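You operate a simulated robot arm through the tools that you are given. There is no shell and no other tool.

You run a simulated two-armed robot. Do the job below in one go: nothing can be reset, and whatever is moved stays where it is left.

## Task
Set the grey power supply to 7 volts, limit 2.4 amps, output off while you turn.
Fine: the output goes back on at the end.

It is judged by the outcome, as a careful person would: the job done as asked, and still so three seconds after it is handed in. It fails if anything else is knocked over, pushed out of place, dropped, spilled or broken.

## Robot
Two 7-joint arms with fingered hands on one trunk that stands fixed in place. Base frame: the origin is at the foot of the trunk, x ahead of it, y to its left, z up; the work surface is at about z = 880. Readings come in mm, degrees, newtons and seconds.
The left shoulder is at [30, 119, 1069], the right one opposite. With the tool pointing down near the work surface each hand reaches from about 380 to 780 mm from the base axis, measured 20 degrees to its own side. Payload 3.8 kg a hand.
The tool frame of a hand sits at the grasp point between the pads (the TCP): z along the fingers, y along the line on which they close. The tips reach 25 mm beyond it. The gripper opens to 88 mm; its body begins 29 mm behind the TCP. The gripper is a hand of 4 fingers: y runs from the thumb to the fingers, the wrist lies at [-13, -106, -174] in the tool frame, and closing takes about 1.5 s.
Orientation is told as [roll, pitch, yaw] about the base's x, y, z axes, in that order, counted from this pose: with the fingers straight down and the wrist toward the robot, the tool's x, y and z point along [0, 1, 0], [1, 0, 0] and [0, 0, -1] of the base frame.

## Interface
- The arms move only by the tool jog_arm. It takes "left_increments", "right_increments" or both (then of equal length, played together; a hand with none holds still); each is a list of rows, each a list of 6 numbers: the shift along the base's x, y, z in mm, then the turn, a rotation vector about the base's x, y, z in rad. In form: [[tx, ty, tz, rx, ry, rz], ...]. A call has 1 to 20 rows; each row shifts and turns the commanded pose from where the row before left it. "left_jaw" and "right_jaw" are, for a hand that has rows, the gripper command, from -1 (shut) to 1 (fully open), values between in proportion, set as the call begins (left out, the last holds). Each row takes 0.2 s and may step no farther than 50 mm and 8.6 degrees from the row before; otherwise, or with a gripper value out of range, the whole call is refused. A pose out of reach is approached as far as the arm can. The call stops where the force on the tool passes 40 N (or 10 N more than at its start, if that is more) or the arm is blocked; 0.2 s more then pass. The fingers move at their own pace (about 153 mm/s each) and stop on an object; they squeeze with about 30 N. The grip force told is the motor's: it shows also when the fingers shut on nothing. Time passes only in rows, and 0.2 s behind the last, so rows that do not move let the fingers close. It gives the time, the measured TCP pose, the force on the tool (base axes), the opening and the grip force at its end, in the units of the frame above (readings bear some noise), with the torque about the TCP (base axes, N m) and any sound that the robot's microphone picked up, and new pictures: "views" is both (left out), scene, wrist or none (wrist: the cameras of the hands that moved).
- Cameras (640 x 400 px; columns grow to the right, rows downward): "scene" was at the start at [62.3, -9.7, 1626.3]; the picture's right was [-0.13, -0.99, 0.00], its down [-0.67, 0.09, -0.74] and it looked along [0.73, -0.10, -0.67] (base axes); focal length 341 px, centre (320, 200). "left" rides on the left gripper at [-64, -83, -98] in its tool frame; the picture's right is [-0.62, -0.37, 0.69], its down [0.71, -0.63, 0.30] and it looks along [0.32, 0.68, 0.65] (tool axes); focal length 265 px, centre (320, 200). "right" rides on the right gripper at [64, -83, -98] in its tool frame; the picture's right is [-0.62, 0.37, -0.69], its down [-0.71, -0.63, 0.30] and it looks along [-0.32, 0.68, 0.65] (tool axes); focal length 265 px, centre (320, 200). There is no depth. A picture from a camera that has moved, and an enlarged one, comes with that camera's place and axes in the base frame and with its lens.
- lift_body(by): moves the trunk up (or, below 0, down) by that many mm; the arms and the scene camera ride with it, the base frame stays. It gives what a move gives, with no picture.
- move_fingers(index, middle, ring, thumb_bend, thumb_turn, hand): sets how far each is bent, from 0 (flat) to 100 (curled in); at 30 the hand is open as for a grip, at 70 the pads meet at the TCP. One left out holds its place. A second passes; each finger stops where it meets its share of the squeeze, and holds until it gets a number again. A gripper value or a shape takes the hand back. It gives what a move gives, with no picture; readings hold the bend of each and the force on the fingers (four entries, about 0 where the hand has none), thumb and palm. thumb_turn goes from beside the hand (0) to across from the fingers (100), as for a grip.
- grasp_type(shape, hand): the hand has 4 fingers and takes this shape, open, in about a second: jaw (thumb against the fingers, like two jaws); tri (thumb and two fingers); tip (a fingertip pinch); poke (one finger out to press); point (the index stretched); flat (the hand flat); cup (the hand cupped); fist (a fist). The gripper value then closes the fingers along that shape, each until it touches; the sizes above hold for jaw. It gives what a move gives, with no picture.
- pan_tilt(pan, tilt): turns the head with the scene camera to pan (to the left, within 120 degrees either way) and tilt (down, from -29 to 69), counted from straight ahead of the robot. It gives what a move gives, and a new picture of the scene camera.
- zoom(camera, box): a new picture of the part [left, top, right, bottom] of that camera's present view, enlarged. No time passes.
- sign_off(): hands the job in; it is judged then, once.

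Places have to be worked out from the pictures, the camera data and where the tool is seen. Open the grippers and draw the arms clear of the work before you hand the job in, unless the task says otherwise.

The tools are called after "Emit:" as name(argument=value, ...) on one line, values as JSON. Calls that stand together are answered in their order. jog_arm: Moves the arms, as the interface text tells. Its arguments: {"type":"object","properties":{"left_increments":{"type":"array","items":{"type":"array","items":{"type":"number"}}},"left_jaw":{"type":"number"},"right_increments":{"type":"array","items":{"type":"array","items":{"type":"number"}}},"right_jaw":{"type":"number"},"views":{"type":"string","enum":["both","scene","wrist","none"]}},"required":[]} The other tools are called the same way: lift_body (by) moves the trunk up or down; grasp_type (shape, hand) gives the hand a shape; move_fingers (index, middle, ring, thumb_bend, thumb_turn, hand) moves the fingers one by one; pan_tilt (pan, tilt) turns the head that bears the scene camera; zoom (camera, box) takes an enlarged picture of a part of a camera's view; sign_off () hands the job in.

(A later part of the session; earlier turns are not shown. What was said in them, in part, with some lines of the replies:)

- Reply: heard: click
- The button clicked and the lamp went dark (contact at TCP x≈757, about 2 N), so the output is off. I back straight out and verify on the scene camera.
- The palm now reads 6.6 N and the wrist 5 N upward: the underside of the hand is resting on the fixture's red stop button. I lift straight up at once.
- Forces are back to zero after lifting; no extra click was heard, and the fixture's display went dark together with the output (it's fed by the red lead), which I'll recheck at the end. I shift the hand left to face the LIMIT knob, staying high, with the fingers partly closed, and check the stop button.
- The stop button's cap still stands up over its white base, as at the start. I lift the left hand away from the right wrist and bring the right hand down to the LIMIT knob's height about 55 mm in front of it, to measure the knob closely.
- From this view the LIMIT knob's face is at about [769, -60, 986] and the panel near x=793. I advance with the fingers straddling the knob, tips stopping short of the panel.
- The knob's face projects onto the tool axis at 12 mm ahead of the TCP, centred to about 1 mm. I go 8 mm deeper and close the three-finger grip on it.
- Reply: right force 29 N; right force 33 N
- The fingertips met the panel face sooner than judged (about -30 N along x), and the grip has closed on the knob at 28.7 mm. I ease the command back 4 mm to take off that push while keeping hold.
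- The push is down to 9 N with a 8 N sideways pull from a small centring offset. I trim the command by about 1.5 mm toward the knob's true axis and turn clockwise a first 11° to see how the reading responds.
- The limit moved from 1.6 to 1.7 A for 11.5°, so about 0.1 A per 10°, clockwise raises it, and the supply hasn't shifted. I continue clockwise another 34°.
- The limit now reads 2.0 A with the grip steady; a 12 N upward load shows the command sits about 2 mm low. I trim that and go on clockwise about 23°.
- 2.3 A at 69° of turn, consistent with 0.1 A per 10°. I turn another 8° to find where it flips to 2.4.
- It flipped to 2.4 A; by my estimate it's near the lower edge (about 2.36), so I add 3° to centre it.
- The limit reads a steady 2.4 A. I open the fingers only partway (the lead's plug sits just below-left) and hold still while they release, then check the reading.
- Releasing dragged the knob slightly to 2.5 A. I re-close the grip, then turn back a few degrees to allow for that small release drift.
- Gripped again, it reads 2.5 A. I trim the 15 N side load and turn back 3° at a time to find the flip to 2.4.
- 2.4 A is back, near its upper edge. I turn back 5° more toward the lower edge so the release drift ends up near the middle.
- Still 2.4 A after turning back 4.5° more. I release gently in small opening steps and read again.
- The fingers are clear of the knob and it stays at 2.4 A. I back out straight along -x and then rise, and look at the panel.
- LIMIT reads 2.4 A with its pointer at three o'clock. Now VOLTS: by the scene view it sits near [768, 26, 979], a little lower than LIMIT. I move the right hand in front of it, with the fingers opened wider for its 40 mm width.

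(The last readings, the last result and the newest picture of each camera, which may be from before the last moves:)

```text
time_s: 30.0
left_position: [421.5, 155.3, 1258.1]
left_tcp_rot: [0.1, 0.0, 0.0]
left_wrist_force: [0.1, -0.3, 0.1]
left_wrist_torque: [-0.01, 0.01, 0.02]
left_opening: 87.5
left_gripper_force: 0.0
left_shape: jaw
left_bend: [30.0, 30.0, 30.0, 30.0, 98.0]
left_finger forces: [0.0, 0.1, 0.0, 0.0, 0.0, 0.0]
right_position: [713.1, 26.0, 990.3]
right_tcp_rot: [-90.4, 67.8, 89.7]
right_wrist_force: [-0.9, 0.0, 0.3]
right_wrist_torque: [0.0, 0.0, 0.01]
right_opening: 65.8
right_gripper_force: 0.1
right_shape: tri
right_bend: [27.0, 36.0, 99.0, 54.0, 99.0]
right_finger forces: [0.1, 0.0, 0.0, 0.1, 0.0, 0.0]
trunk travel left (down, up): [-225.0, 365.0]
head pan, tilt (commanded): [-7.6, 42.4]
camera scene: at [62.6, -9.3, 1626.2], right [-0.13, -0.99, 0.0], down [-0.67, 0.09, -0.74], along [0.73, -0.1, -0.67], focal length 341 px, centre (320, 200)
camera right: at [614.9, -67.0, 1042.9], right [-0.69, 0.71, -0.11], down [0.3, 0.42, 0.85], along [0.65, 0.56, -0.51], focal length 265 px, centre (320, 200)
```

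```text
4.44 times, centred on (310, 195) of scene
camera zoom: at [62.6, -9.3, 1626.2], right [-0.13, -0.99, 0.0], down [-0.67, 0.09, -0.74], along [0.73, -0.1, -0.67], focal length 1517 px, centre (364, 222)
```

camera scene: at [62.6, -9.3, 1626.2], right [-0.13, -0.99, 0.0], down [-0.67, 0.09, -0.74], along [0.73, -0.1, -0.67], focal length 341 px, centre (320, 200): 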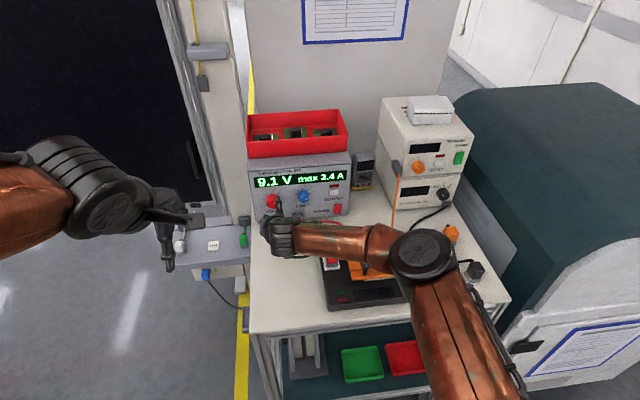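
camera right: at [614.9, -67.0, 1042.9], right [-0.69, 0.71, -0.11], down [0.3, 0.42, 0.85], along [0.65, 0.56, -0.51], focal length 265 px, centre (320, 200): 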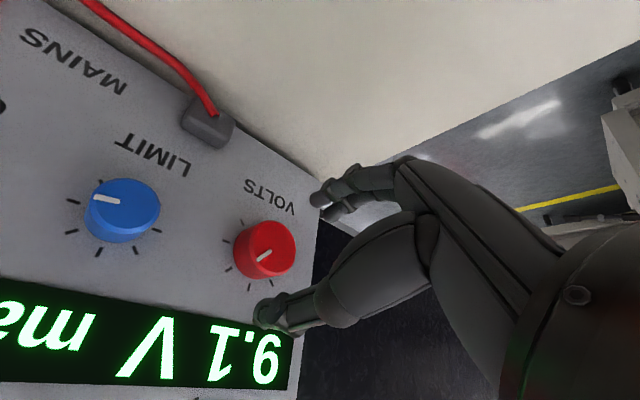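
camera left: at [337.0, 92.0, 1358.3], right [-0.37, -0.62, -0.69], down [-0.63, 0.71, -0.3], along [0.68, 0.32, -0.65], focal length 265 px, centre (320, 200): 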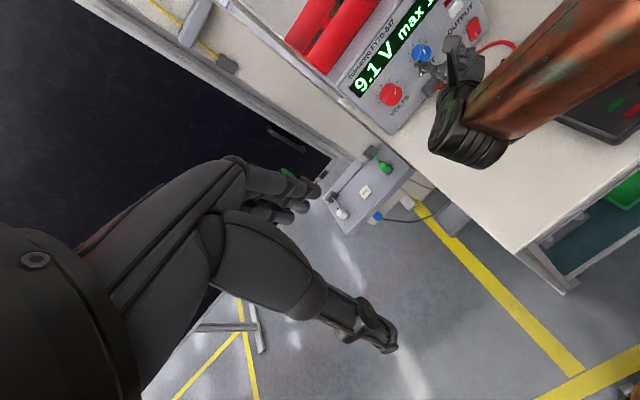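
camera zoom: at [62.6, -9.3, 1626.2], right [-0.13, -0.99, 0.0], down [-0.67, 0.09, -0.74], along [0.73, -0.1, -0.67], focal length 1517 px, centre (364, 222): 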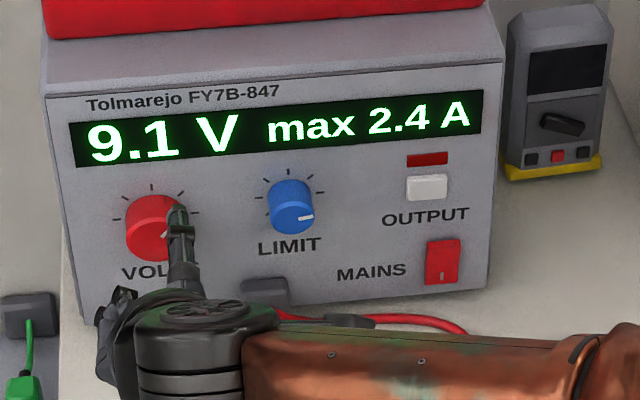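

The VOLTS face measures near [767, 28, 982], 21 px off the tool axis. I shift to [738, 28, 982] and look again before straddling it.

Emit:
jog_arm(right_increments=[[5, 1, -4, 0, 0, 0], [10, 1, -4, 0, 0, 0], [10, 0, 0, 0, 0, 0]], views="wrist")

Emit:
zoom(camera="right", box=[180, 130, 420, 330])

```text
time_s: 30.8
left_position: [422.3, 155.0, 1258.8]
left_tcp_rot: [0.0, 0.1, 0.0]
left_wrist_force: [-0.5, 0.6, 0.5]
left_wrist_torque: [-0.01, 0.03, -0.01]
left_opening: 87.6
left_gripper_force: 0.1
left_shape: jaw
left_bend: [30.0, 30.0, 30.0, 30.0, 98.0]
left_finger forces: [0.0, 0.0, 0.1, 0.0, 0.0, 0.0]
right_position: [738.2, 26.9, 980.8]
right_tcp_rot: [-90.2, 67.9, 89.6]
right_wrist_force: [-0.3, -0.4, 0.1]
right_wrist_torque: [-0.01, 0.0, 0.05]
right_opening: 65.6
right_gripper_force: 0.1
right_shape: tri
right_bend: [27.0, 36.0, 99.0, 54.0, 99.0]
right_finger forces: [0.1, 0.0, 0.1, 0.1, 0.0, 0.0]
trunk travel left (down, up): [-225.0, 365.0]
head pan, tilt (commanded): [-7.6, 42.4]
camera right: at [640.7, -64.8, 1034.0], right [-0.69, 0.71, -0.11], down [0.3, 0.42, 0.85], along [0.65, 0.56, -0.51], focal length 265 px, centre (320, 200)
```

right: 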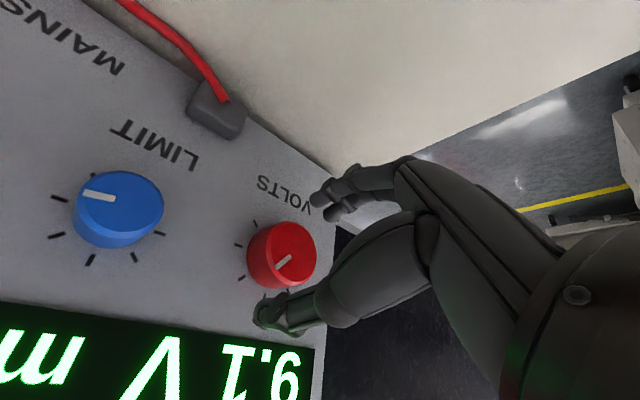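

```text
2.00 times, centred on (300, 230) of right
camera zoom: at [640.7, -64.8, 1034.0], right [-0.69, 0.71, -0.11], down [0.3, 0.42, 0.85], along [0.65, 0.56, -0.51], focal length 531 px, centre (360, 140)
```

zoom: 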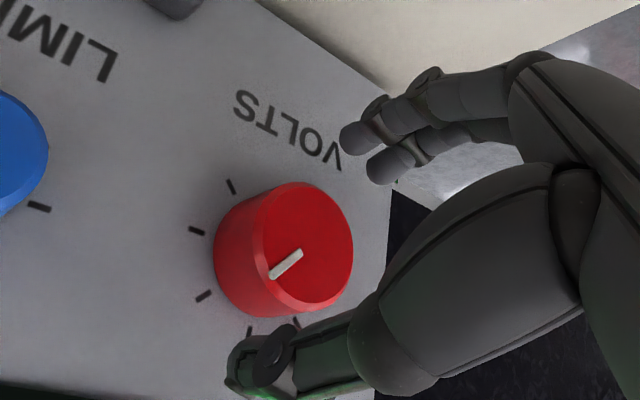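

The knob's face is now on the tool axis (within 1 mm) about 29 mm ahead. I advance 18 mm so the tips stop about 4 mm short of the panel, and view.

Emit:
jog_arm(right_increments=[[8, 0, 0, 0, 0, 0], [6, 0, 0, 0, 0, 0], [4, 0, 0, 0, 0, 0]], views="wrist")

Emit:
zoom(camera="right", box=[180, 130, 420, 330])

```text
time_s: 31.6
left_position: [423.3, 154.3, 1258.6]
left_tcp_rot: [-0.1, 0.0, 0.0]
left_wrist_force: [0.5, -0.3, 0.6]
left_wrist_torque: [0.05, 0.0, 0.0]
left_opening: 87.6
left_gripper_force: 0.1
left_shape: jaw
left_bend: [30.0, 30.0, 30.0, 30.0, 98.0]
left_finger forces: [0.1, 0.0, 0.0, 0.0, 0.1, 0.0]
right_position: [757.1, 27.9, 981.0]
right_tcp_rot: [-90.5, 67.8, 89.7]
right_wrist_force: [0.0, -0.5, -0.8]
right_wrist_torque: [0.04, -0.01, 0.01]
right_opening: 65.9
right_gripper_force: 0.1
right_shape: tri
right_bend: [27.0, 36.0, 99.0, 54.0, 99.0]
right_finger forces: [0.0, 0.0, 0.0, 0.1, 0.0, 0.1]
trunk travel left (down, up): [-225.0, 365.0]
head pan, tilt (commanded): [-7.6, 42.4]
camera right: at [658.2, -65.0, 1033.7], right [-0.69, 0.71, -0.11], down [0.3, 0.42, 0.85], along [0.65, 0.56, -0.51], focal length 265 px, centre (320, 200)
```

right: 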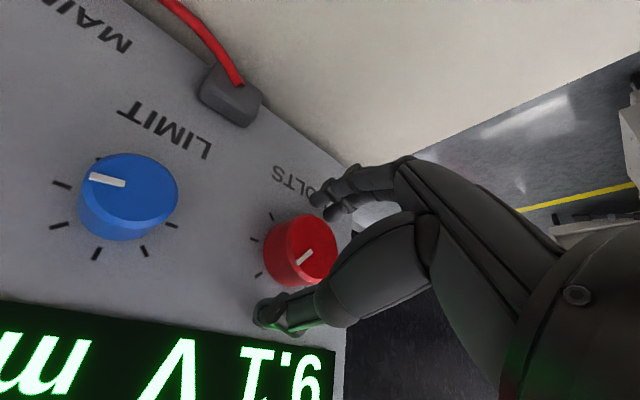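

```text
2.00 times, centred on (300, 230) of right
camera zoom: at [658.2, -65.0, 1033.7], right [-0.69, 0.71, -0.11], down [0.3, 0.42, 0.85], along [0.65, 0.56, -0.51], focal length 531 px, centre (360, 140)
```

zoom: 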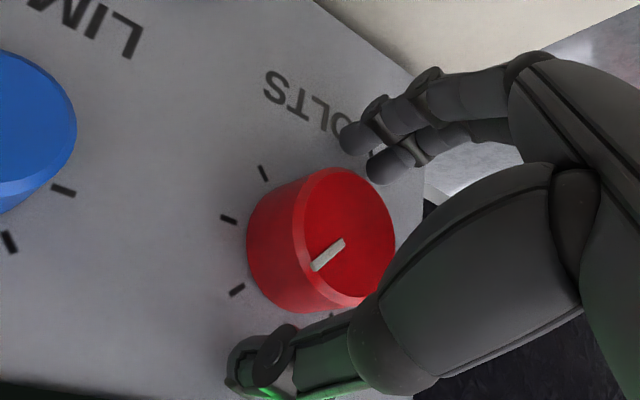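

No contact yet and the knob sits between thumb and fingers. I close the grip and hold.

Emit:
jog_arm(right_increments=[[0, 0, 0, 0, 0, 0], [0, 0, 0, 0, 0, 0], [0, 0, 0, 0, 0, 0], [0, 0, 0, 0, 0, 0], [0, 0, 0, 0, 0, 0], [0, 0, 0, 0, 0, 0], [0, 0, 0, 0, 0, 0]], right_jaw=-1, views="wrist")

Emit:
zoom(camera="scene", box=[250, 150, 370, 240])

Emit:
zoom(camera="right", box=[180, 130, 420, 330])

```text
time_s: 33.2
left_position: [422.0, 155.6, 1259.1]
left_tcp_rot: [0.0, -0.1, 0.0]
left_wrist_force: [0.1, -0.2, -0.6]
left_wrist_torque: [0.0, -0.02, -0.04]
left_opening: 87.5
left_gripper_force: 0.1
left_shape: jaw
left_bend: [30.0, 30.0, 30.0, 30.0, 98.0]
left_finger forces: [0.1, 0.1, 0.1, 0.1, 0.0, 0.0]
right_position: [756.0, 27.4, 980.6]
right_tcp_rot: [-90.4, 67.8, 89.8]
right_wrist_force: [1.2, 0.1, -0.1]
right_wrist_torque: [-0.02, 0.0, 0.02]
right_opening: 30.7
right_gripper_force: 30.0
right_shape: tri
right_bend: [74.0, 54.0, 100.0, 73.0, 100.0]
right_finger forces: [13.7, 13.0, 0.1, 0.0, 27.1, 0.1]
trunk travel left (down, up): [-225.0, 365.0]
head pan, tilt (commanded): [-7.6, 42.4]
camera right: at [658.3, -65.2, 1033.8], right [-0.69, 0.71, -0.11], down [0.3, 0.42, 0.85], along [0.65, 0.56, -0.51], focal length 265 px, centre (320, 200)
```

right: 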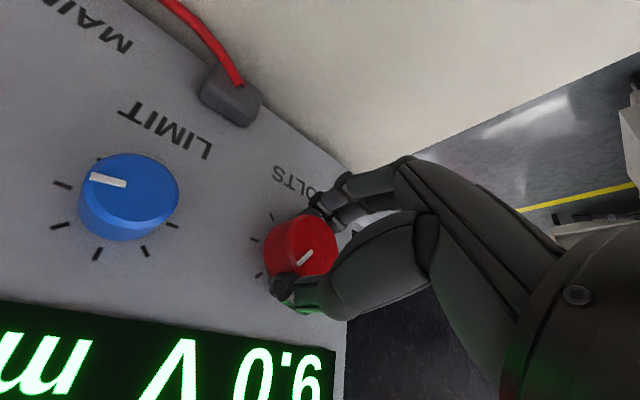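

```text
4.44 times, centred on (310, 195) of scene
camera zoom: at [62.6, -9.6, 1626.2], right [-0.13, -0.99, 0.0], down [-0.67, 0.09, -0.74], along [0.73, -0.1, -0.67], focal length 1517 px, centre (364, 222)
```

zoom: 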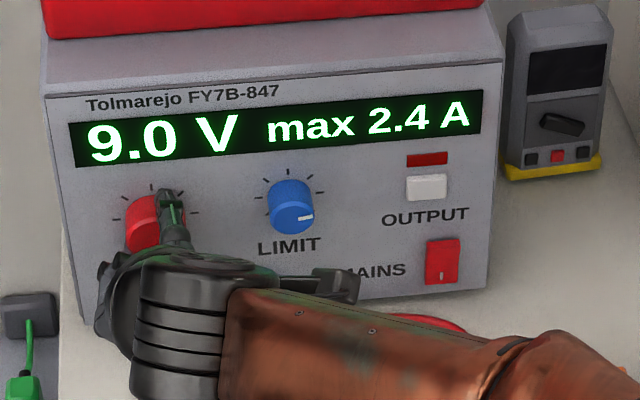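

```text
2.00 times, centred on (300, 230) of right
camera zoom: at [658.3, -65.2, 1033.8], right [-0.69, 0.71, -0.11], down [0.3, 0.42, 0.85], along [0.65, 0.56, -0.51], focal length 531 px, centre (360, 140)
```

zoom: 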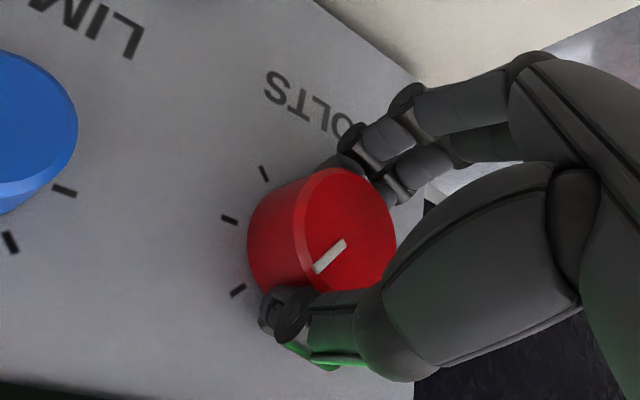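

A clean, balanced grip (the reading slid to 9.0 V on closing). I turn counter-clockwise about 11° to learn the scale.

Emit:
jog_arm(right_increments=[[0, 0, 0, -0.05, 0, 0], [0, 0, 0, -0.05, 0, 0], [0, 0, 0, -0.05, 0, 0], [0, 0, 0, -0.05, 0, 0]], views="none")

Emit:
zoom(camera="scene", box=[250, 150, 370, 240])

```text
time_s: 34.2
left_position: [421.4, 155.5, 1259.4]
left_tcp_rot: [-0.1, 0.0, 0.0]
left_wrist_force: [0.0, -0.7, 0.0]
left_wrist_torque: [0.04, 0.0, 0.02]
left_opening: 87.3
left_gripper_force: 0.1
left_shape: jaw
left_bend: [30.0, 30.0, 30.0, 30.0, 98.0]
left_finger forces: [0.1, 0.0, 0.1, 0.1, 0.0, 0.0]
right_position: [756.2, 26.2, 979.8]
right_tcp_rot: [-90.3, 79.4, 89.6]
right_wrist_force: [-0.7, -1.2, -2.2]
right_wrist_torque: [0.0, 0.01, -0.02]
right_opening: 30.2
right_gripper_force: 29.7
right_shape: tri
right_bend: [74.0, 54.0, 100.0, 73.0, 100.0]
right_finger forces: [14.8, 13.5, 0.1, 0.0, 27.1, 0.1]
trunk travel left (down, up): [-225.0, 365.0]
head pan, tilt (commanded): [-7.6, 42.4]
```

```text
4.44 times, centred on (310, 195) of scene
camera zoom: at [62.4, -9.6, 1626.2], right [-0.13, -0.99, 0.0], down [-0.67, 0.09, -0.74], along [0.73, -0.1, -0.67], focal length 1517 px, centre (364, 222)
```

zoom: 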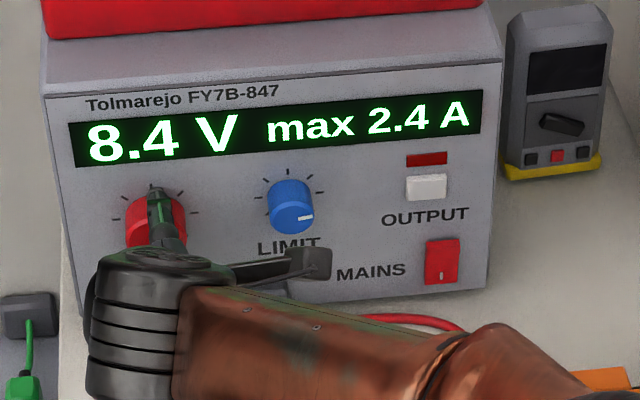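

8.4 V: about 0.05 V per degree, so 28° more. I turn counter-clockwise another 26°, then fine-tune.

Emit:
jog_arm(right_increments=[[0, 0, 0, -0.065, 0, 0], [0, 0, 0, -0.065, 0, 0], [0, 0, 0, -0.065, 0, 0], [0, 0, 0, -0.065, 0, 0], [0, 0, 0, -0.065, 0, 0], [0, 0, 0, -0.065, 0, 0], [0, 0, 0, -0.065, 0, 0]], views="none")

Emit:
zoom(camera="scene", box=[250, 150, 370, 240])

```text
time_s: 35.8
left_position: [422.2, 155.2, 1260.2]
left_tcp_rot: [0.0, 0.1, 0.1]
left_wrist_force: [0.5, 0.6, 0.5]
left_wrist_torque: [0.04, -0.03, -0.02]
left_opening: 87.7
left_gripper_force: 0.0
left_shape: jaw
left_bend: [30.0, 30.0, 30.0, 30.0, 98.0]
left_finger forces: [0.0, 0.0, 0.0, 0.1, 0.1, 0.0]
right_position: [756.3, 26.3, 980.7]
right_tcp_rot: [90.1, 74.6, -89.8]
right_wrist_force: [1.6, -3.4, -3.1]
right_wrist_torque: [-0.01, 0.12, -0.09]
right_opening: 29.7
right_gripper_force: 29.9
right_shape: tri
right_bend: [74.0, 54.0, 100.0, 73.0, 100.0]
right_finger forces: [16.3, 14.8, 0.0, 0.0, 26.6, 0.1]
trunk travel left (down, up): [-225.0, 365.0]
head pan, tilt (commanded): [-7.6, 42.4]
```

```text
4.44 times, centred on (310, 195) of scene
camera zoom: at [63.3, -10.0, 1626.2], right [-0.13, -0.99, 0.0], down [-0.67, 0.09, -0.74], along [0.73, -0.1, -0.67], focal length 1517 px, centre (364, 222)
```

zoom: 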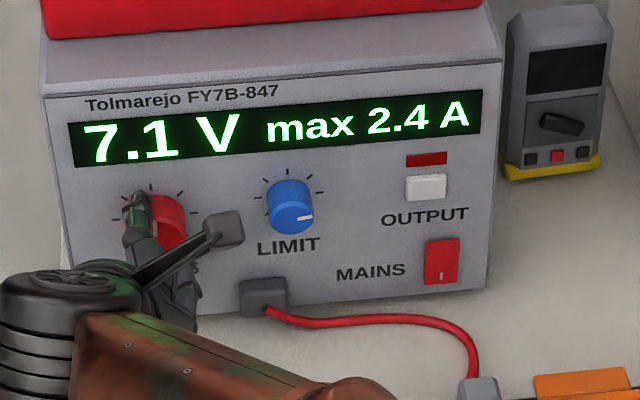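

7.1 V. I turn 1.7° more counter-clockwise in small steps and read.

Emit:
jog_arm(right_increments=[[0, -0.4, -0.4, -0.015, 0, 0], [0, 0, 0, -0.015, 0, 0], [0, 0, 0, 0, 0, 0]], views="none")

Emit:
zoom(camera="scene", box=[250, 150, 370, 240])

```text
time_s: 36.6
left_position: [423.5, 155.0, 1258.7]
left_tcp_rot: [0.0, -0.1, 0.0]
left_wrist_force: [-0.5, 0.5, 0.1]
left_wrist_torque: [0.02, -0.02, -0.02]
left_opening: 87.6
left_gripper_force: 0.1
left_shape: jaw
left_bend: [30.0, 30.0, 30.0, 30.0, 98.0]
left_finger forces: [0.1, 0.1, 0.0, 0.0, 0.1, 0.0]
right_position: [757.0, 26.5, 980.7]
right_tcp_rot: [90.3, 73.0, -89.7]
right_wrist_force: [0.9, -2.4, -2.2]
right_wrist_torque: [-0.02, 0.08, -0.08]
right_opening: 29.9
right_gripper_force: 30.3
right_shape: tri
right_bend: [74.0, 54.0, 100.0, 73.0, 100.0]
right_finger forces: [15.7, 14.2, 0.0, 0.1, 27.4, 0.0]
trunk travel left (down, up): [-225.0, 365.0]
head pan, tilt (commanded): [-7.6, 42.4]
```

```text
4.44 times, centred on (310, 195) of scene
camera zoom: at [62.8, -10.0, 1626.2], right [-0.13, -0.99, 0.0], down [-0.67, 0.09, -0.74], along [0.73, -0.1, -0.67], focal length 1517 px, centre (364, 222)
```

zoom: 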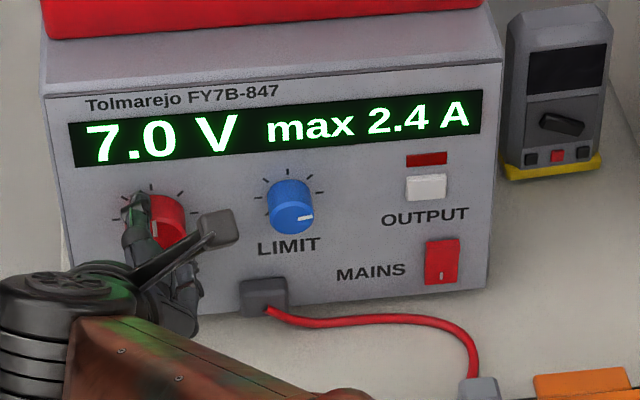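

7.0 V. I release in small stages, watching for drift.

Emit:
jog_arm(right_increments=[[0, 0, 0, 0, 0, 0], [0, 0, 0, 0, 0, 0], [0, 0, 0, 0, 0, 0]], right_jaw=-0.25, views="none")

Emit:
zoom(camera="scene", box=[250, 150, 370, 240])

```text
time_s: 37.4
left_position: [421.9, 156.6, 1258.4]
left_tcp_rot: [0.0, -0.1, 0.1]
left_wrist_force: [0.1, 0.4, 0.6]
left_wrist_torque: [0.01, 0.02, -0.02]
left_opening: 87.7
left_gripper_force: 0.0
left_shape: jaw
left_bend: [30.0, 30.0, 30.0, 30.0, 98.0]
left_finger forces: [0.0, 0.1, 0.0, 0.0, 0.0, 0.1]
right_position: [756.5, 27.2, 981.4]
right_tcp_rot: [90.4, 73.0, -89.5]
right_wrist_force: [0.3, 0.2, 1.7]
right_wrist_torque: [-0.01, 0.0, -0.01]
right_opening: 34.0
right_gripper_force: 0.1
right_shape: tri
right_bend: [74.0, 50.0, 99.0, 72.0, 100.0]
right_finger forces: [0.3, 0.0, 0.0, 0.0, 1.3, 0.2]
trunk travel left (down, up): [-225.0, 365.0]
head pan, tilt (commanded): [-7.6, 42.4]
```

```text
4.44 times, centred on (310, 195) of scene
camera zoom: at [62.1, -9.5, 1626.3], right [-0.13, -0.99, 0.0], down [-0.67, 0.09, -0.74], along [0.73, -0.1, -0.67], focal length 1517 px, centre (364, 222)
```

zoom: 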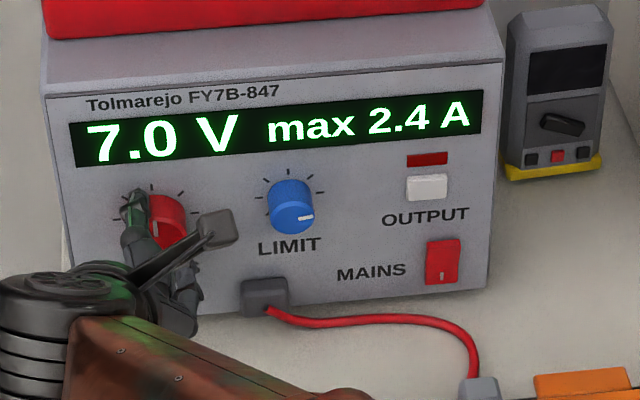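

Still 7.0 V with contact force almost nil. I open further until the fingers are fully clear.

Emit:
jog_arm(right_increments=[[0, 0, 0, 0, 0, 0], [0, 0, 0, 0, 0, 0], [0, 0, 0, 0, 0, 0]], right_jaw=0.4, views="wrist")

Emit:
zoom(camera="scene", box=[250, 150, 370, 240])

```text
time_s: 38.2
left_position: [421.5, 155.7, 1259.0]
left_tcp_rot: [0.0, 0.0, 0.1]
left_wrist_force: [0.0, -0.1, -0.3]
left_wrist_torque: [-0.01, 0.02, 0.01]
left_opening: 87.6
left_gripper_force: 0.0
left_shape: jaw
left_bend: [30.0, 30.0, 30.0, 30.0, 98.0]
left_finger forces: [0.0, 0.1, 0.1, 0.0, 0.0, 0.0]
right_position: [756.7, 28.2, 980.2]
right_tcp_rot: [90.2, 73.0, -89.8]
right_wrist_force: [-0.2, 0.9, -0.3]
right_wrist_torque: [0.02, -0.01, 0.01]
right_opening: 61.3
right_gripper_force: 0.1
right_shape: tri
right_bend: [27.0, 37.0, 99.0, 58.0, 99.0]
right_finger forces: [0.0, 0.0, 0.1, 0.0, 0.1, 0.0]
trunk travel left (down, up): [-225.0, 365.0]
head pan, tilt (commanded): [-7.6, 42.4]
camera right: at [657.9, -11.6, 1079.3], right [-0.69, 0.48, -0.53], down [0.3, 0.87, 0.39], along [0.65, 0.11, -0.75], focal length 265 px, centre (320, 200)
```

right: 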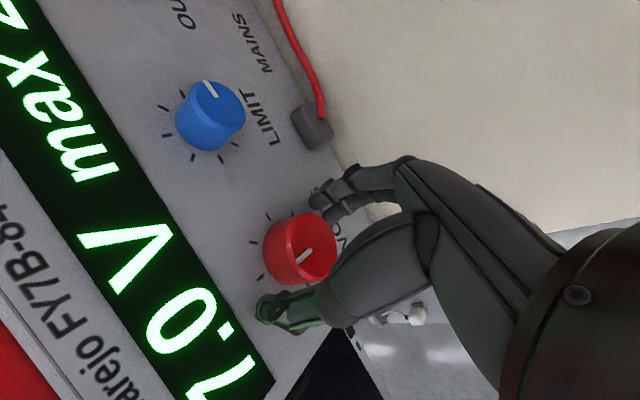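

```text
4.44 times, centred on (310, 195) of scene
camera zoom: at [62.4, -9.5, 1626.3], right [-0.13, -0.99, 0.0], down [-0.67, 0.09, -0.74], along [0.73, -0.1, -0.67], focal length 1517 px, centre (364, 222)
```

zoom: 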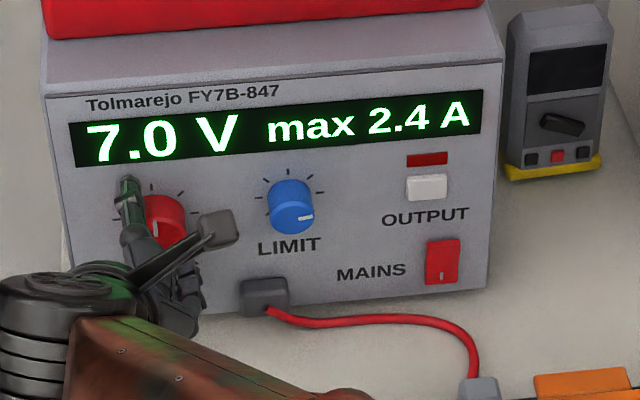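

Settings read 7.0 V and 2.4 A with the fingers clear. I back out along -x, then rise to a safe height.

Emit:
jog_arm(right_increments=[[-5, 0, 0, 0, 0, 0], [-10, 0, 0, 0, 0, 0], [-20, 0, 0, 0, 0, 0], [-20, 0, 10, 0, 0, 0], [0, -10, 30, 0, 0, 0], [0, -20, 40, 0, 0, 0]], views="scene")

Emit:
zoom(camera="scene", box=[230, 130, 390, 250])

```text
time_s: 39.6
left_position: [420.9, 154.9, 1259.5]
left_tcp_rot: [0.0, -0.1, 0.0]
left_wrist_force: [0.5, -0.2, 0.4]
left_wrist_torque: [0.01, -0.03, -0.01]
left_opening: 87.6
left_gripper_force: 0.0
left_shape: jaw
left_bend: [30.0, 30.0, 30.0, 30.0, 98.0]
left_finger forces: [0.0, 0.0, 0.0, 0.0, 0.1, 0.0]
right_position: [700.7, -3.8, 1062.5]
right_tcp_rot: [90.2, 72.9, -89.6]
right_wrist_force: [-0.4, 0.2, -0.4]
right_wrist_torque: [0.01, -0.02, 0.0]
right_opening: 61.1
right_gripper_force: 0.1
right_shape: tri
right_bend: [27.0, 37.0, 99.0, 58.0, 99.0]
right_finger forces: [0.1, 0.0, 0.0, 0.0, 0.0, 0.1]
trunk travel left (down, up): [-225.0, 365.0]
head pan, tilt (commanded): [-7.6, 42.4]
camera scene: at [61.5, -10.5, 1626.3], right [-0.13, -0.99, 0.0], down [-0.67, 0.09, -0.74], along [0.73, -0.1, -0.67], focal length 341 px, centre (320, 200)
```

scene: 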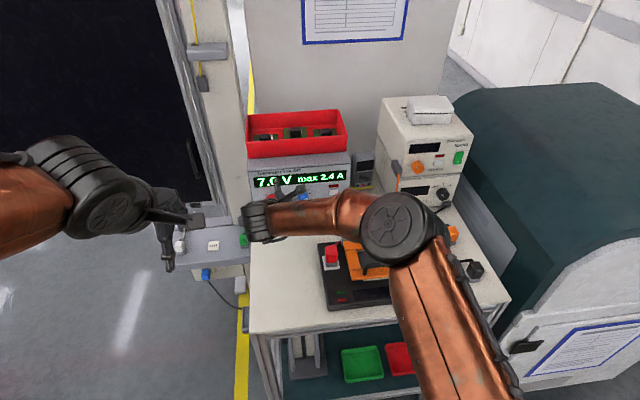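

```text
3.33 times, centred on (310, 190) of scene
camera zoom: at [61.5, -10.5, 1626.3], right [-0.13, -0.99, 0.0], down [-0.67, 0.09, -0.74], along [0.73, -0.1, -0.67], focal length 1138 px, centre (353, 233)
```

zoom: 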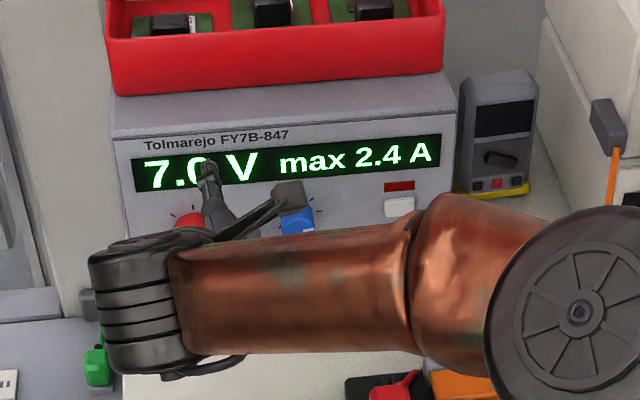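

Both readings hold. I move the hand right at height toward the OUTPUT button while rolling it so the wrist stays directly above, well clear of the stop button.

Emit:
jog_arm(right_increments=[[0, -27, 0, 0.11, 0, 0], [0, -27, 0, 0.11, 0, 0], [0, -27, 0, 0.11, 0, 0], [0, -28, 0, 0.11, 0, 0], [0, -28, 0, 0.11, 0, 0]], views="none")

Emit:
grasp_type(shape="poke", hand="right")

Emit:
zoom(camera="right", box=[0, 0, 640, 400])

Emit:
zoom(camera="scene", box=[230, 130, 470, 310])

```text
time_s: 40.8
left_position: [421.5, 154.0, 1259.0]
left_tcp_rot: [0.0, -0.1, 0.0]
left_wrist_force: [-0.6, 0.1, -0.5]
left_wrist_torque: [0.01, -0.03, -0.02]
left_opening: 87.6
left_gripper_force: 0.1
left_shape: jaw
left_bend: [30.0, 30.0, 30.0, 30.0, 98.0]
left_finger forces: [0.1, 0.0, 0.1, 0.1, 0.0, 0.1]
right_position: [702.3, -140.5, 1061.1]
right_tcp_rot: [-90.6, 75.4, 89.5]
right_wrist_force: [-0.5, -0.4, 0.2]
right_wrist_torque: [0.0, -0.02, -0.01]
right_opening: 61.0
right_gripper_force: 0.1
right_shape: tri
right_bend: [27.0, 37.0, 99.0, 58.0, 99.0]
right_finger forces: [0.1, 0.0, 0.0, 0.1, 0.0, 0.0]
trunk travel left (down, up): [-225.0, 365.0]
head pan, tilt (commanded): [-7.6, 42.4]
```

```text
time_s: 41.7
left_position: [421.9, 154.3, 1258.6]
left_tcp_rot: [0.0, 0.1, 0.0]
left_wrist_force: [-0.6, 0.4, -0.4]
left_wrist_torque: [0.0, -0.01, 0.01]
left_opening: 87.8
left_gripper_force: 0.0
left_shape: jaw
left_bend: [30.0, 30.0, 30.0, 30.0, 98.0]
left_finger forces: [0.0, 0.0, 0.0, 0.1, 0.0, 0.0]
right_position: [702.0, -139.7, 1060.2]
right_tcp_rot: [-90.5, 75.6, 89.6]
right_wrist_force: [0.6, 0.4, 0.5]
right_wrist_torque: [0.01, 0.01, -0.01]
right_opening: 0.0
right_gripper_force: 0.1
right_shape: poke
right_bend: [70.0, 70.0, 99.0, 100.0, 100.0]
right_finger forces: [0.1, 0.0, 0.0, 0.0, 0.0, 0.1]
trunk travel left (down, up): [-225.0, 365.0]
head pan, tilt (commanded): [-7.6, 42.4]
```

```text
1.00 times, centred on (320, 200) of right (not enlarged: the box is as wide or as high as the picture)
camera zoom: at [603.4, -224.4, 1125.5], right [-0.69, 0.69, -0.2], down [0.3, 0.54, 0.79], along [0.65, 0.49, -0.58], focal length 265 px, centre (320, 200)
```

zoom: 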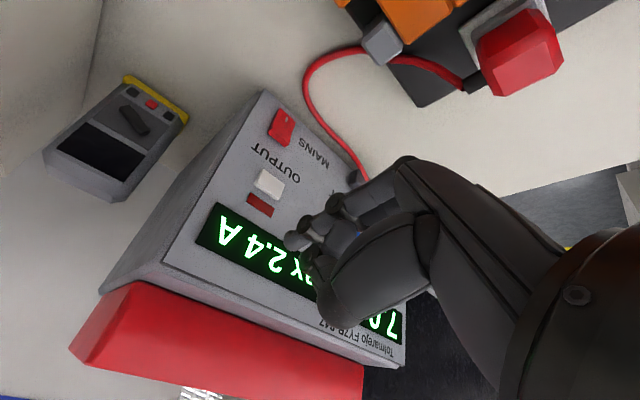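

```text
2.22 times, centred on (350, 220) of scene
camera zoom: at [62.3, -9.8, 1626.3], right [-0.13, -0.99, 0.0], down [-0.67, 0.09, -0.74], along [0.73, -0.1, -0.67], focal length 758 px, centre (253, 156)
```

zoom: 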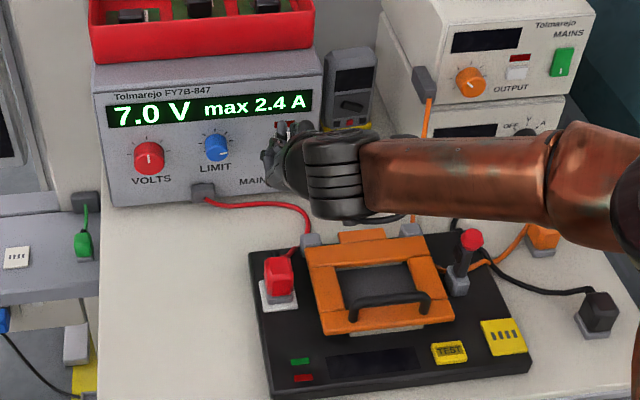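

Readings are 7.0 V / 2.4 A, and the stop button is seen upright and clear of the arm. I lower the poking hand in front of the OUTPUT button and check alignment.

Emit:
jog_arm(right_increments=[[5, -1, -23, 0, 0, 0], [5, -1, -23, 0, 0, 0], [3, -1, -22, 0, 0, 0]], views="wrist")

Emit:
zoom(camera="right", box=[190, 150, 350, 270])

```text
time_s: 42.5
left_position: [421.8, 155.3, 1258.4]
left_tcp_rot: [-0.1, 0.0, -0.1]
left_wrist_force: [-0.4, -0.1, 0.3]
left_wrist_torque: [-0.03, -0.01, 0.01]
left_opening: 87.5
left_gripper_force: 0.0
left_shape: jaw
left_bend: [30.0, 30.0, 30.0, 30.0, 98.0]
left_finger forces: [0.1, 0.0, 0.0, 0.0, 0.0, 0.0]
right_position: [714.6, -141.9, 991.8]
right_tcp_rot: [-90.7, 75.6, 89.6]
right_wrist_force: [0.0, 0.0, -1.2]
right_wrist_torque: [-0.01, 0.01, -0.01]
right_opening: 0.0
right_gripper_force: 0.1
right_shape: poke
right_bend: [70.0, 70.0, 99.0, 100.0, 100.0]
right_finger forces: [0.1, 0.0, 0.0, 0.0, 0.0, 0.0]
trunk travel left (down, up): [-225.0, 365.0]
head pan, tilt (commanded): [-7.6, 42.4]
camera right: at [616.3, -227.5, 1057.2], right [-0.69, 0.69, -0.2], down [0.3, 0.53, 0.79], along [0.65, 0.49, -0.58], focal length 265 px, centre (320, 200)
```

right: 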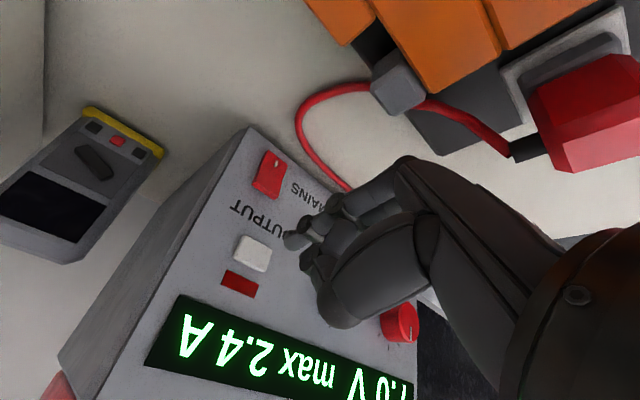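

```text
3.33 times, centred on (270, 210) of right
camera zoom: at [616.3, -227.5, 1057.2], right [-0.69, 0.69, -0.2], down [0.3, 0.53, 0.79], along [0.65, 0.49, -0.58], focal length 885 px, centre (487, 167)
```

zoom: 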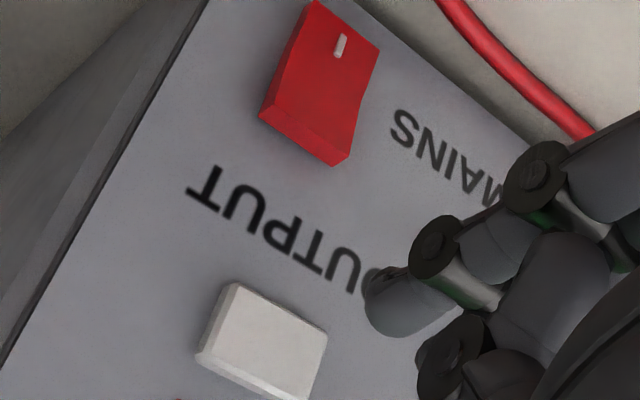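

Projection says the fingertip will land within about 2 mm of the button's centre, and MAINS is well clear. I advance to just short of contact.

Emit:
jog_arm(right_increments=[[12, 0, 0, 0, 0, 0], [12, 0, 0, 0, 0, 0], [10, 0, 0, 0, 0, 0], [3, 0, 0, 0, 0, 0]], views="wrist")

Emit:
zoom(camera="right", box=[190, 150, 350, 270])

```text
time_s: 43.5
left_position: [421.8, 155.1, 1260.0]
left_tcp_rot: [0.1, 0.0, 0.0]
left_wrist_force: [-0.1, 0.8, -0.6]
left_wrist_torque: [-0.01, -0.01, 0.02]
left_opening: 87.6
left_gripper_force: 0.1
left_shape: jaw
left_bend: [30.0, 30.0, 30.0, 30.0, 98.0]
left_finger forces: [0.1, 0.0, 0.0, 0.0, 0.0, 0.0]
right_position: [751.4, -143.8, 992.1]
right_tcp_rot: [-90.6, 75.7, 89.4]
right_wrist_force: [-0.1, -0.6, -0.2]
right_wrist_torque: [0.0, -0.02, -0.01]
right_opening: 0.0
right_gripper_force: 0.1
right_shape: poke
right_bend: [70.0, 70.0, 99.0, 100.0, 100.0]
right_finger forces: [0.1, 0.0, 0.0, 0.0, 0.1, 0.0]
trunk travel left (down, up): [-225.0, 365.0]
head pan, tilt (commanded): [-7.6, 42.4]
camera right: at [653.4, -227.3, 1057.2], right [-0.69, 0.69, -0.2], down [0.3, 0.54, 0.79], along [0.65, 0.49, -0.58], focal length 265 px, centre (320, 200)
```

right: 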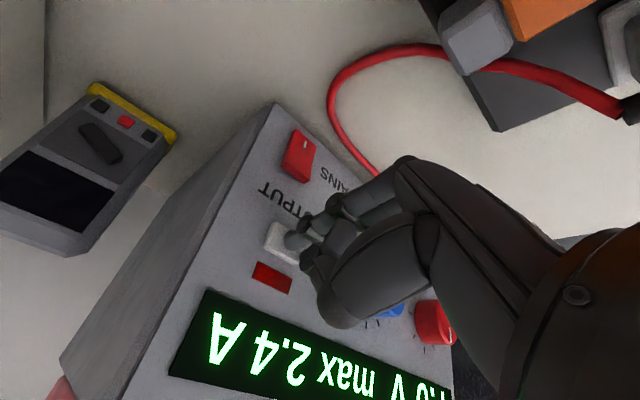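

```text
3.33 times, centred on (270, 210) of right
camera zoom: at [653.4, -227.3, 1057.2], right [-0.69, 0.69, -0.2], down [0.3, 0.54, 0.79], along [0.65, 0.49, -0.58], focal length 885 px, centre (487, 167)
```

zoom: 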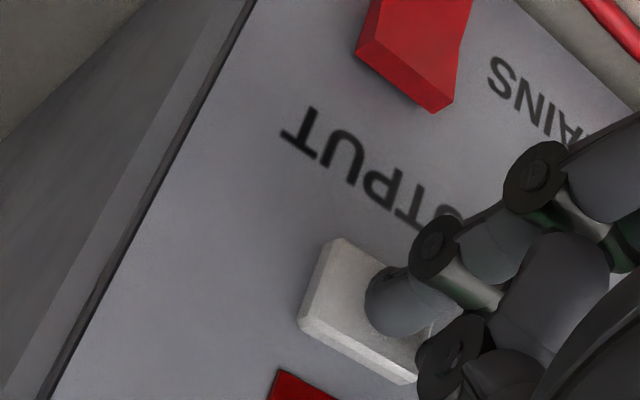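

The tip is over the button face. I press gently in small steps until it clicks.

Emit:
jog_arm(right_increments=[[2, 0, 0, 0, 0, 0], [2, 0, 0, 0, 0, 0]], views="wrist")

```text
time_s: 44.1
left_position: [421.9, 154.8, 1259.6]
left_tcp_rot: [0.0, 0.0, 0.0]
left_wrist_force: [-0.1, -1.4, -0.4]
left_wrist_torque: [-0.01, 0.03, -0.01]
left_opening: 87.7
left_gripper_force: 0.0
left_shape: jaw
left_bend: [30.0, 30.0, 30.0, 30.0, 98.0]
left_finger forces: [0.1, 0.0, 0.1, 0.0, 0.0, 0.0]
right_position: [754.1, -143.2, 993.9]
right_tcp_rot: [-90.6, 75.5, 89.6]
right_wrist_force: [-1.2, 0.0, 0.3]
right_wrist_torque: [0.01, 0.0, -0.01]
right_opening: 0.1
right_gripper_force: 0.1
right_shape: poke
right_bend: [70.0, 70.0, 99.0, 100.0, 100.0]
right_finger forces: [0.0, 0.9, 0.0, 0.0, 0.0, 0.0]
trunk travel left (down, up): [-225.0, 365.0]
head pan, tilt (commanded): [-7.6, 42.4]
camera right: at [656.6, -227.6, 1057.7], right [-0.69, 0.69, -0.2], down [0.3, 0.54, 0.79], along [0.65, 0.49, -0.58], focal length 265 px, centre (320, 200)
```

right: 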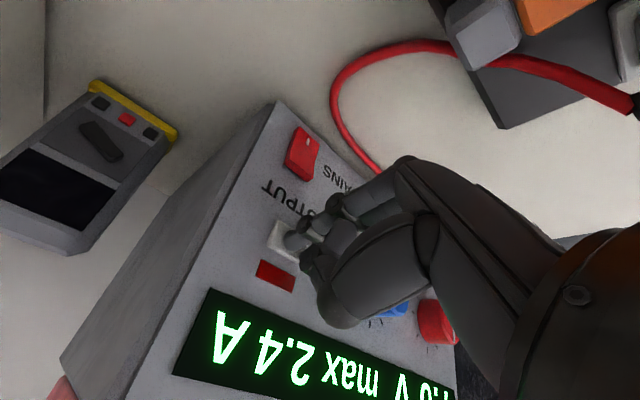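

Contact has begun (about 1 N) with no click yet. I press 2 mm further.

Emit:
jog_arm(right_increments=[[1, 0, 0, 0, 0, 0], [1, 0, 0, 0, 0, 0]], views="wrist")

```text
time_s: 44.7
left_position: [422.4, 153.9, 1258.4]
left_tcp_rot: [0.0, 0.1, 0.0]
left_wrist_force: [0.2, 0.1, 0.4]
left_wrist_torque: [0.0, -0.01, 0.0]
left_opening: 87.6
left_gripper_force: 0.1
left_shape: jaw
left_bend: [30.0, 30.0, 30.0, 30.0, 98.0]
left_finger forces: [0.1, 0.0, 0.0, 0.0, 0.1, 0.0]
right_position: [756.3, -142.9, 992.6]
right_tcp_rot: [-90.5, 75.5, 89.6]
right_wrist_force: [-2.9, -0.2, -0.6]
right_wrist_torque: [-0.01, 0.0, 0.04]
right_opening: 0.1
right_gripper_force: 0.1
right_shape: poke
right_bend: [70.0, 70.0, 99.0, 100.0, 100.0]
right_finger forces: [0.0, 1.9, 0.2, 0.0, 0.0, 0.1]
trunk travel left (down, up): [-225.0, 365.0]
head pan, tilt (commanded): [-7.6, 42.4]
heard: click
camera right: at [658.0, -227.6, 1057.7], right [-0.69, 0.69, -0.2], down [0.3, 0.53, 0.79], along [0.65, 0.49, -0.58], focal length 265 px, centre (320, 200)
```

right: 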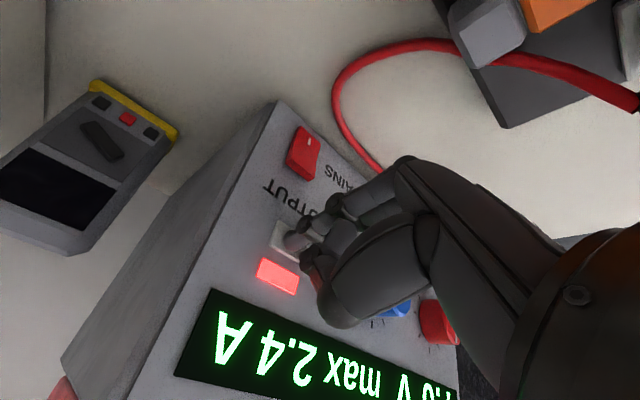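

It clicked and the lamp is lit: output on. I back straight out, then lift away high.

Emit:
jog_arm(right_increments=[[-4, 0, 0, 0, 0, 0], [-12, 0, 0, 0, 0, 0], [-20, 0, 0, 0, 0, 0], [-8, 0, 15, 0, 0, 0], [0, 0, 30, 0, 0, 0], [0, 0, 40, 0, 0, 0], [-10, 0, 40, 0, 0, 0]], views="scene")

Emit:
zoom(camera="scene", box=[230, 130, 470, 310])

```text
time_s: 46.3
left_position: [421.8, 155.4, 1259.4]
left_tcp_rot: [0.0, 0.0, 0.0]
left_wrist_force: [-0.5, -0.5, -0.1]
left_wrist_torque: [0.03, 0.01, 0.05]
left_opening: 87.4
left_gripper_force: 0.3
left_shape: jaw
left_bend: [30.0, 30.0, 30.0, 30.0, 98.0]
left_finger forces: [0.0, 0.0, 0.0, 0.1, 0.0, 0.0]
right_position: [701.4, -141.1, 1118.0]
right_tcp_rot: [-90.6, 75.5, 89.6]
right_wrist_force: [0.4, -1.1, 0.8]
right_wrist_torque: [-0.01, -0.01, -0.03]
right_opening: 0.3
right_gripper_force: 0.0
right_shape: poke
right_bend: [70.0, 70.0, 99.0, 100.0, 100.0]
right_finger forces: [0.1, 0.0, 0.1, 0.0, 0.0, 0.0]
trunk travel left (down, up): [-225.0, 365.0]
head pan, tilt (commanded): [-7.6, 42.4]
camera scene: at [61.2, -9.4, 1626.3], right [-0.13, -0.99, 0.0], down [-0.67, 0.09, -0.74], along [0.73, -0.1, -0.67], focal length 341 px, centre (320, 200)
```

scene: 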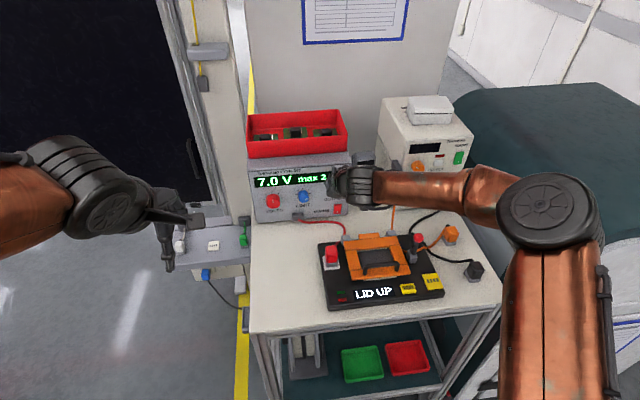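

```text
2.22 times, centred on (350, 220) of scene
camera zoom: at [61.2, -9.4, 1626.3], right [-0.13, -0.99, 0.0], down [-0.67, 0.09, -0.74], along [0.73, -0.1, -0.67], focal length 758 px, centre (253, 156)
```

zoom: 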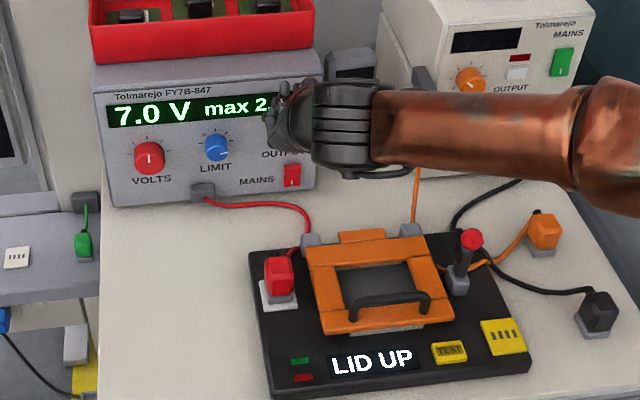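

The fixture shows "LID UP" again just as at the start, so its stop button was not tripped, and the supply shows 7.0 V. I now roll the hand back and withdraw along the way it came.

Emit:
jog_arm(right_increments=[[-7.5, -0.5, 2, -0.14, 0, 0], [-7.5, -0.5, 2, -0.14, 0, 0], [-7.5, -0.5, 2, -0.14, 0, 0], [-7.5, -0.5, 2, -0.14, 0, 0], [-7.5, -0.5, 2, -0.14, 0, 0], [-7.5, -0.5, 2, -0.14, 0, 0], [-7.5, -0.5, 2, -0.14, 0, 0], [-7.5, -0.5, 2, -0.14, 0, 0], [-7.5, -0.5, 2, -0.14, 0, 0], [-7.5, -0.5, 2, -0.14, 0, 0], [-7.5, -0.5, 2, -0.14, 0, 0], [-7.5, -0.5, 2, -0.14, 0, 0], [-7.5, -0.5, 2, -0.14, 0, 0]], views="scene")

```text
time_s: 49.1
left_position: [422.8, 156.0, 1259.1]
left_tcp_rot: [0.0, 0.1, 0.0]
left_wrist_force: [0.0, -0.7, -0.3]
left_wrist_torque: [-0.01, 0.04, 0.0]
left_opening: 87.6
left_gripper_force: 0.1
left_shape: jaw
left_bend: [30.0, 30.0, 30.0, 30.0, 98.0]
left_finger forces: [0.0, 0.0, 0.0, 0.0, 0.0, 0.0]
right_position: [606.9, -149.1, 1145.0]
right_tcp_rot: [89.9, 0.2, -89.9]
right_wrist_force: [-0.4, -0.1, 0.1]
right_wrist_torque: [-0.01, -0.01, 0.01]
right_opening: 0.2
right_gripper_force: 0.1
right_shape: poke
right_bend: [70.0, 70.0, 99.0, 100.0, 100.0]
right_finger forces: [0.0, 0.0, 0.0, 0.0, 0.0, 0.0]
trunk travel left (down, up): [-225.0, 365.0]
head pan, tilt (commanded): [-7.6, 42.4]
camera scene: at [62.3, -9.4, 1626.3], right [-0.13, -0.99, 0.0], down [-0.67, 0.09, -0.74], along [0.73, -0.1, -0.67], focal length 341 px, centre (320, 200)
```

scene: 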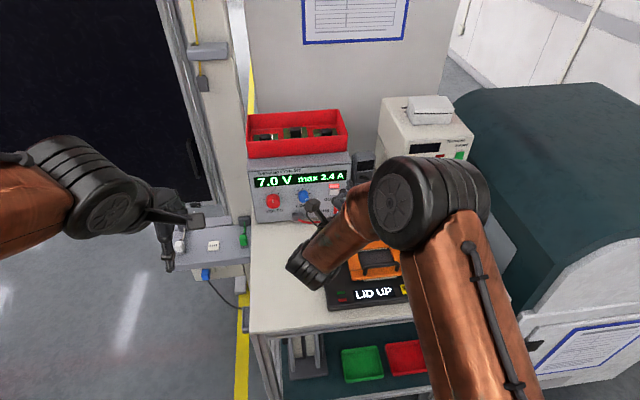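

Display reads 7.0 V, max 2.4 A with the lamp lit. I turn the hand back to its starting attitude and place, drawing it clear.

Emit:
jog_arm(right_increments=[[-4, -8, 0, -0.0862, 0.0862, 0.0862], [-4, -8, 0, -0.0862, 0.0862, 0.0862], [-4, -8, 0, -0.0862, 0.0862, 0.0862], [-4, -8, 0, -0.0862, 0.0862, 0.0862], [-4, -8, 0, -0.0862, 0.0862, 0.0862], [-4, -8, 0, -0.0862, 0.0862, 0.0862], [-4, -8, 0, -0.0862, 0.0862, 0.0862], [-4, -8, 0, -0.0862, 0.0862, 0.0862], [-4, -8, 0, -0.0862, 0.0862, 0.0862], [-4, -8, 0, -0.0862, 0.0862, 0.0862], [-4, -8, 0, -0.0862, 0.0862, 0.0862], [-4, -8, 0, -0.0862, 0.0862, 0.0862], [-4, -8, 0, -0.0862, 0.0862, 0.0862], [-4, -8, 0, -0.0862, 0.0862, 0.0862]], views="none")

Emit:
grasp_type(shape="jaw", hand="right")

Emit:
zoom(camera="scene", box=[250, 150, 370, 240])

Emit:
zoom(camera="scene", box=[0, 0, 640, 400])

Emit:
zoom(camera="right", box=[0, 0, 640, 400])

```text
time_s: 52.1
left_position: [421.2, 154.5, 1258.1]
left_tcp_rot: [0.0, 0.0, 0.1]
left_wrist_force: [-0.5, -1.1, -0.2]
left_wrist_torque: [0.01, -0.03, 0.02]
left_opening: 87.8
left_gripper_force: 0.1
left_shape: jaw
left_bend: [30.0, 30.0, 30.0, 30.0, 98.0]
left_finger forces: [0.0, 0.0, 0.1, 0.0, 0.0, 0.0]
right_position: [549.5, -261.4, 1143.3]
right_tcp_rot: [0.0, 0.2, -0.2]
right_wrist_force: [-0.6, 0.6, -0.2]
right_wrist_torque: [-0.01, 0.01, 0.02]
right_opening: 0.0
right_gripper_force: 0.0
right_shape: poke
right_bend: [70.0, 70.0, 99.0, 100.0, 100.0]
right_finger forces: [0.0, 0.0, 0.1, 0.0, 0.0, 0.1]
trunk travel left (down, up): [-225.0, 365.0]
head pan, tilt (commanded): [-7.6, 42.4]
```

```text
time_s: 53.0
left_position: [421.9, 154.7, 1259.6]
left_tcp_rot: [0.0, -0.1, 0.0]
left_wrist_force: [-0.5, 0.4, 0.4]
left_wrist_torque: [-0.01, 0.0, 0.01]
left_opening: 87.7
left_gripper_force: 0.1
left_shape: jaw
left_bend: [30.0, 30.0, 30.0, 30.0, 98.0]
left_finger forces: [0.0, 0.0, 0.0, 0.0, 0.0, 0.1]
right_position: [550.4, -261.8, 1143.8]
right_tcp_rot: [0.0, 0.0, -0.4]
right_wrist_force: [0.4, 0.1, 0.3]
right_wrist_torque: [0.01, 0.05, 0.02]
right_opening: 87.8
right_gripper_force: 0.0
right_shape: jaw
right_bend: [30.0, 30.0, 30.0, 30.0, 98.0]
right_finger forces: [0.0, 0.0, 0.0, 0.1, 0.0, 0.1]
trunk travel left (down, up): [-225.0, 365.0]
head pan, tilt (commanded): [-7.6, 42.4]
```

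```text
4.44 times, centred on (310, 195) of scene
camera zoom: at [62.3, -9.6, 1626.3], right [-0.13, -0.99, 0.0], down [-0.67, 0.09, -0.74], along [0.73, -0.1, -0.67], focal length 1517 px, centre (364, 222)
```

zoom: 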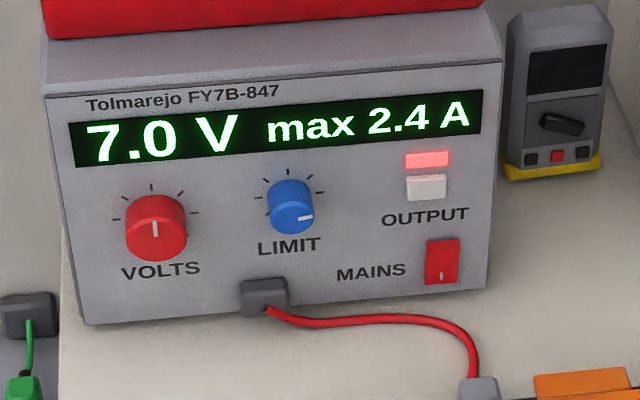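

```text
1.00 times, centred on (320, 200) of scene (not enlarged: the box is as wide or as high as the picture)
camera zoom: at [62.3, -9.6, 1626.3], right [-0.13, -0.99, 0.0], down [-0.67, 0.09, -0.74], along [0.73, -0.1, -0.67], focal length 341 px, centre (320, 200)
```

zoom: 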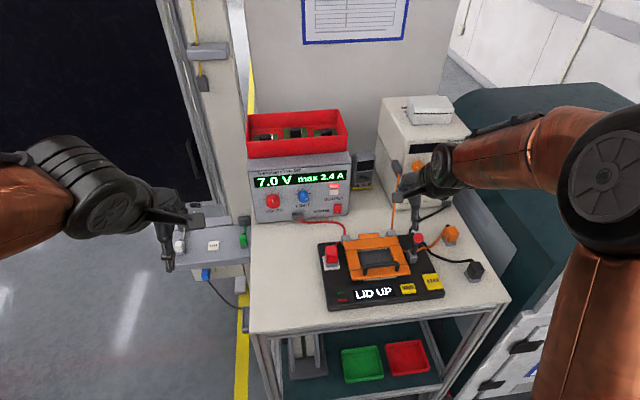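

```text
1.00 times, centred on (320, 200) of right (not enlarged: the box is as wide or as high as the picture)
camera zoom: at [467.4, -198.4, 1242.6], right [0.36, -0.62, 0.69], down [-0.63, -0.71, -0.3], along [0.68, -0.33, -0.65], focal length 265 px, centre (320, 200)
```

zoom: 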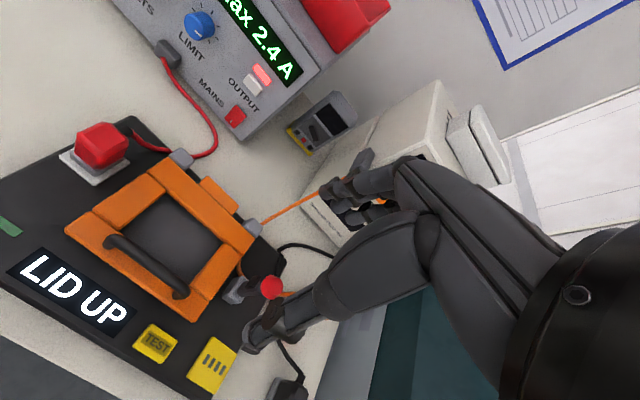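

The supply shows 7.0 V, max 2.4 A, with the OUTPUT lamp lit. The fixture reads "LID UP" as at the start, everything else is in its original place, and both hands are open and clear, so I hand the job in.

Emit:
sign_off()

```text
The job is handed in.
```

The grey supply is set to 7.0 V with a 2.4 A limit. I switched the output off before turning either knob and back on at the end; its lamp is lit.

**Stop button contact:** after the first button press, the back of the right hand rested briefly on the fixture's red stop button, at up to about 7 N. I lifted off at once. It did not trip: no click was heard, and the fixture shows "LID UP" as it did at the start.

**Push on the panel:** the fingertips pressed the supply's front panel at about 30 N while I was reaching for the LIMIT knob. The supply did not visibly move.

Everything else looks to be where it was in the final pictures, and both hands are open and clear of the work.
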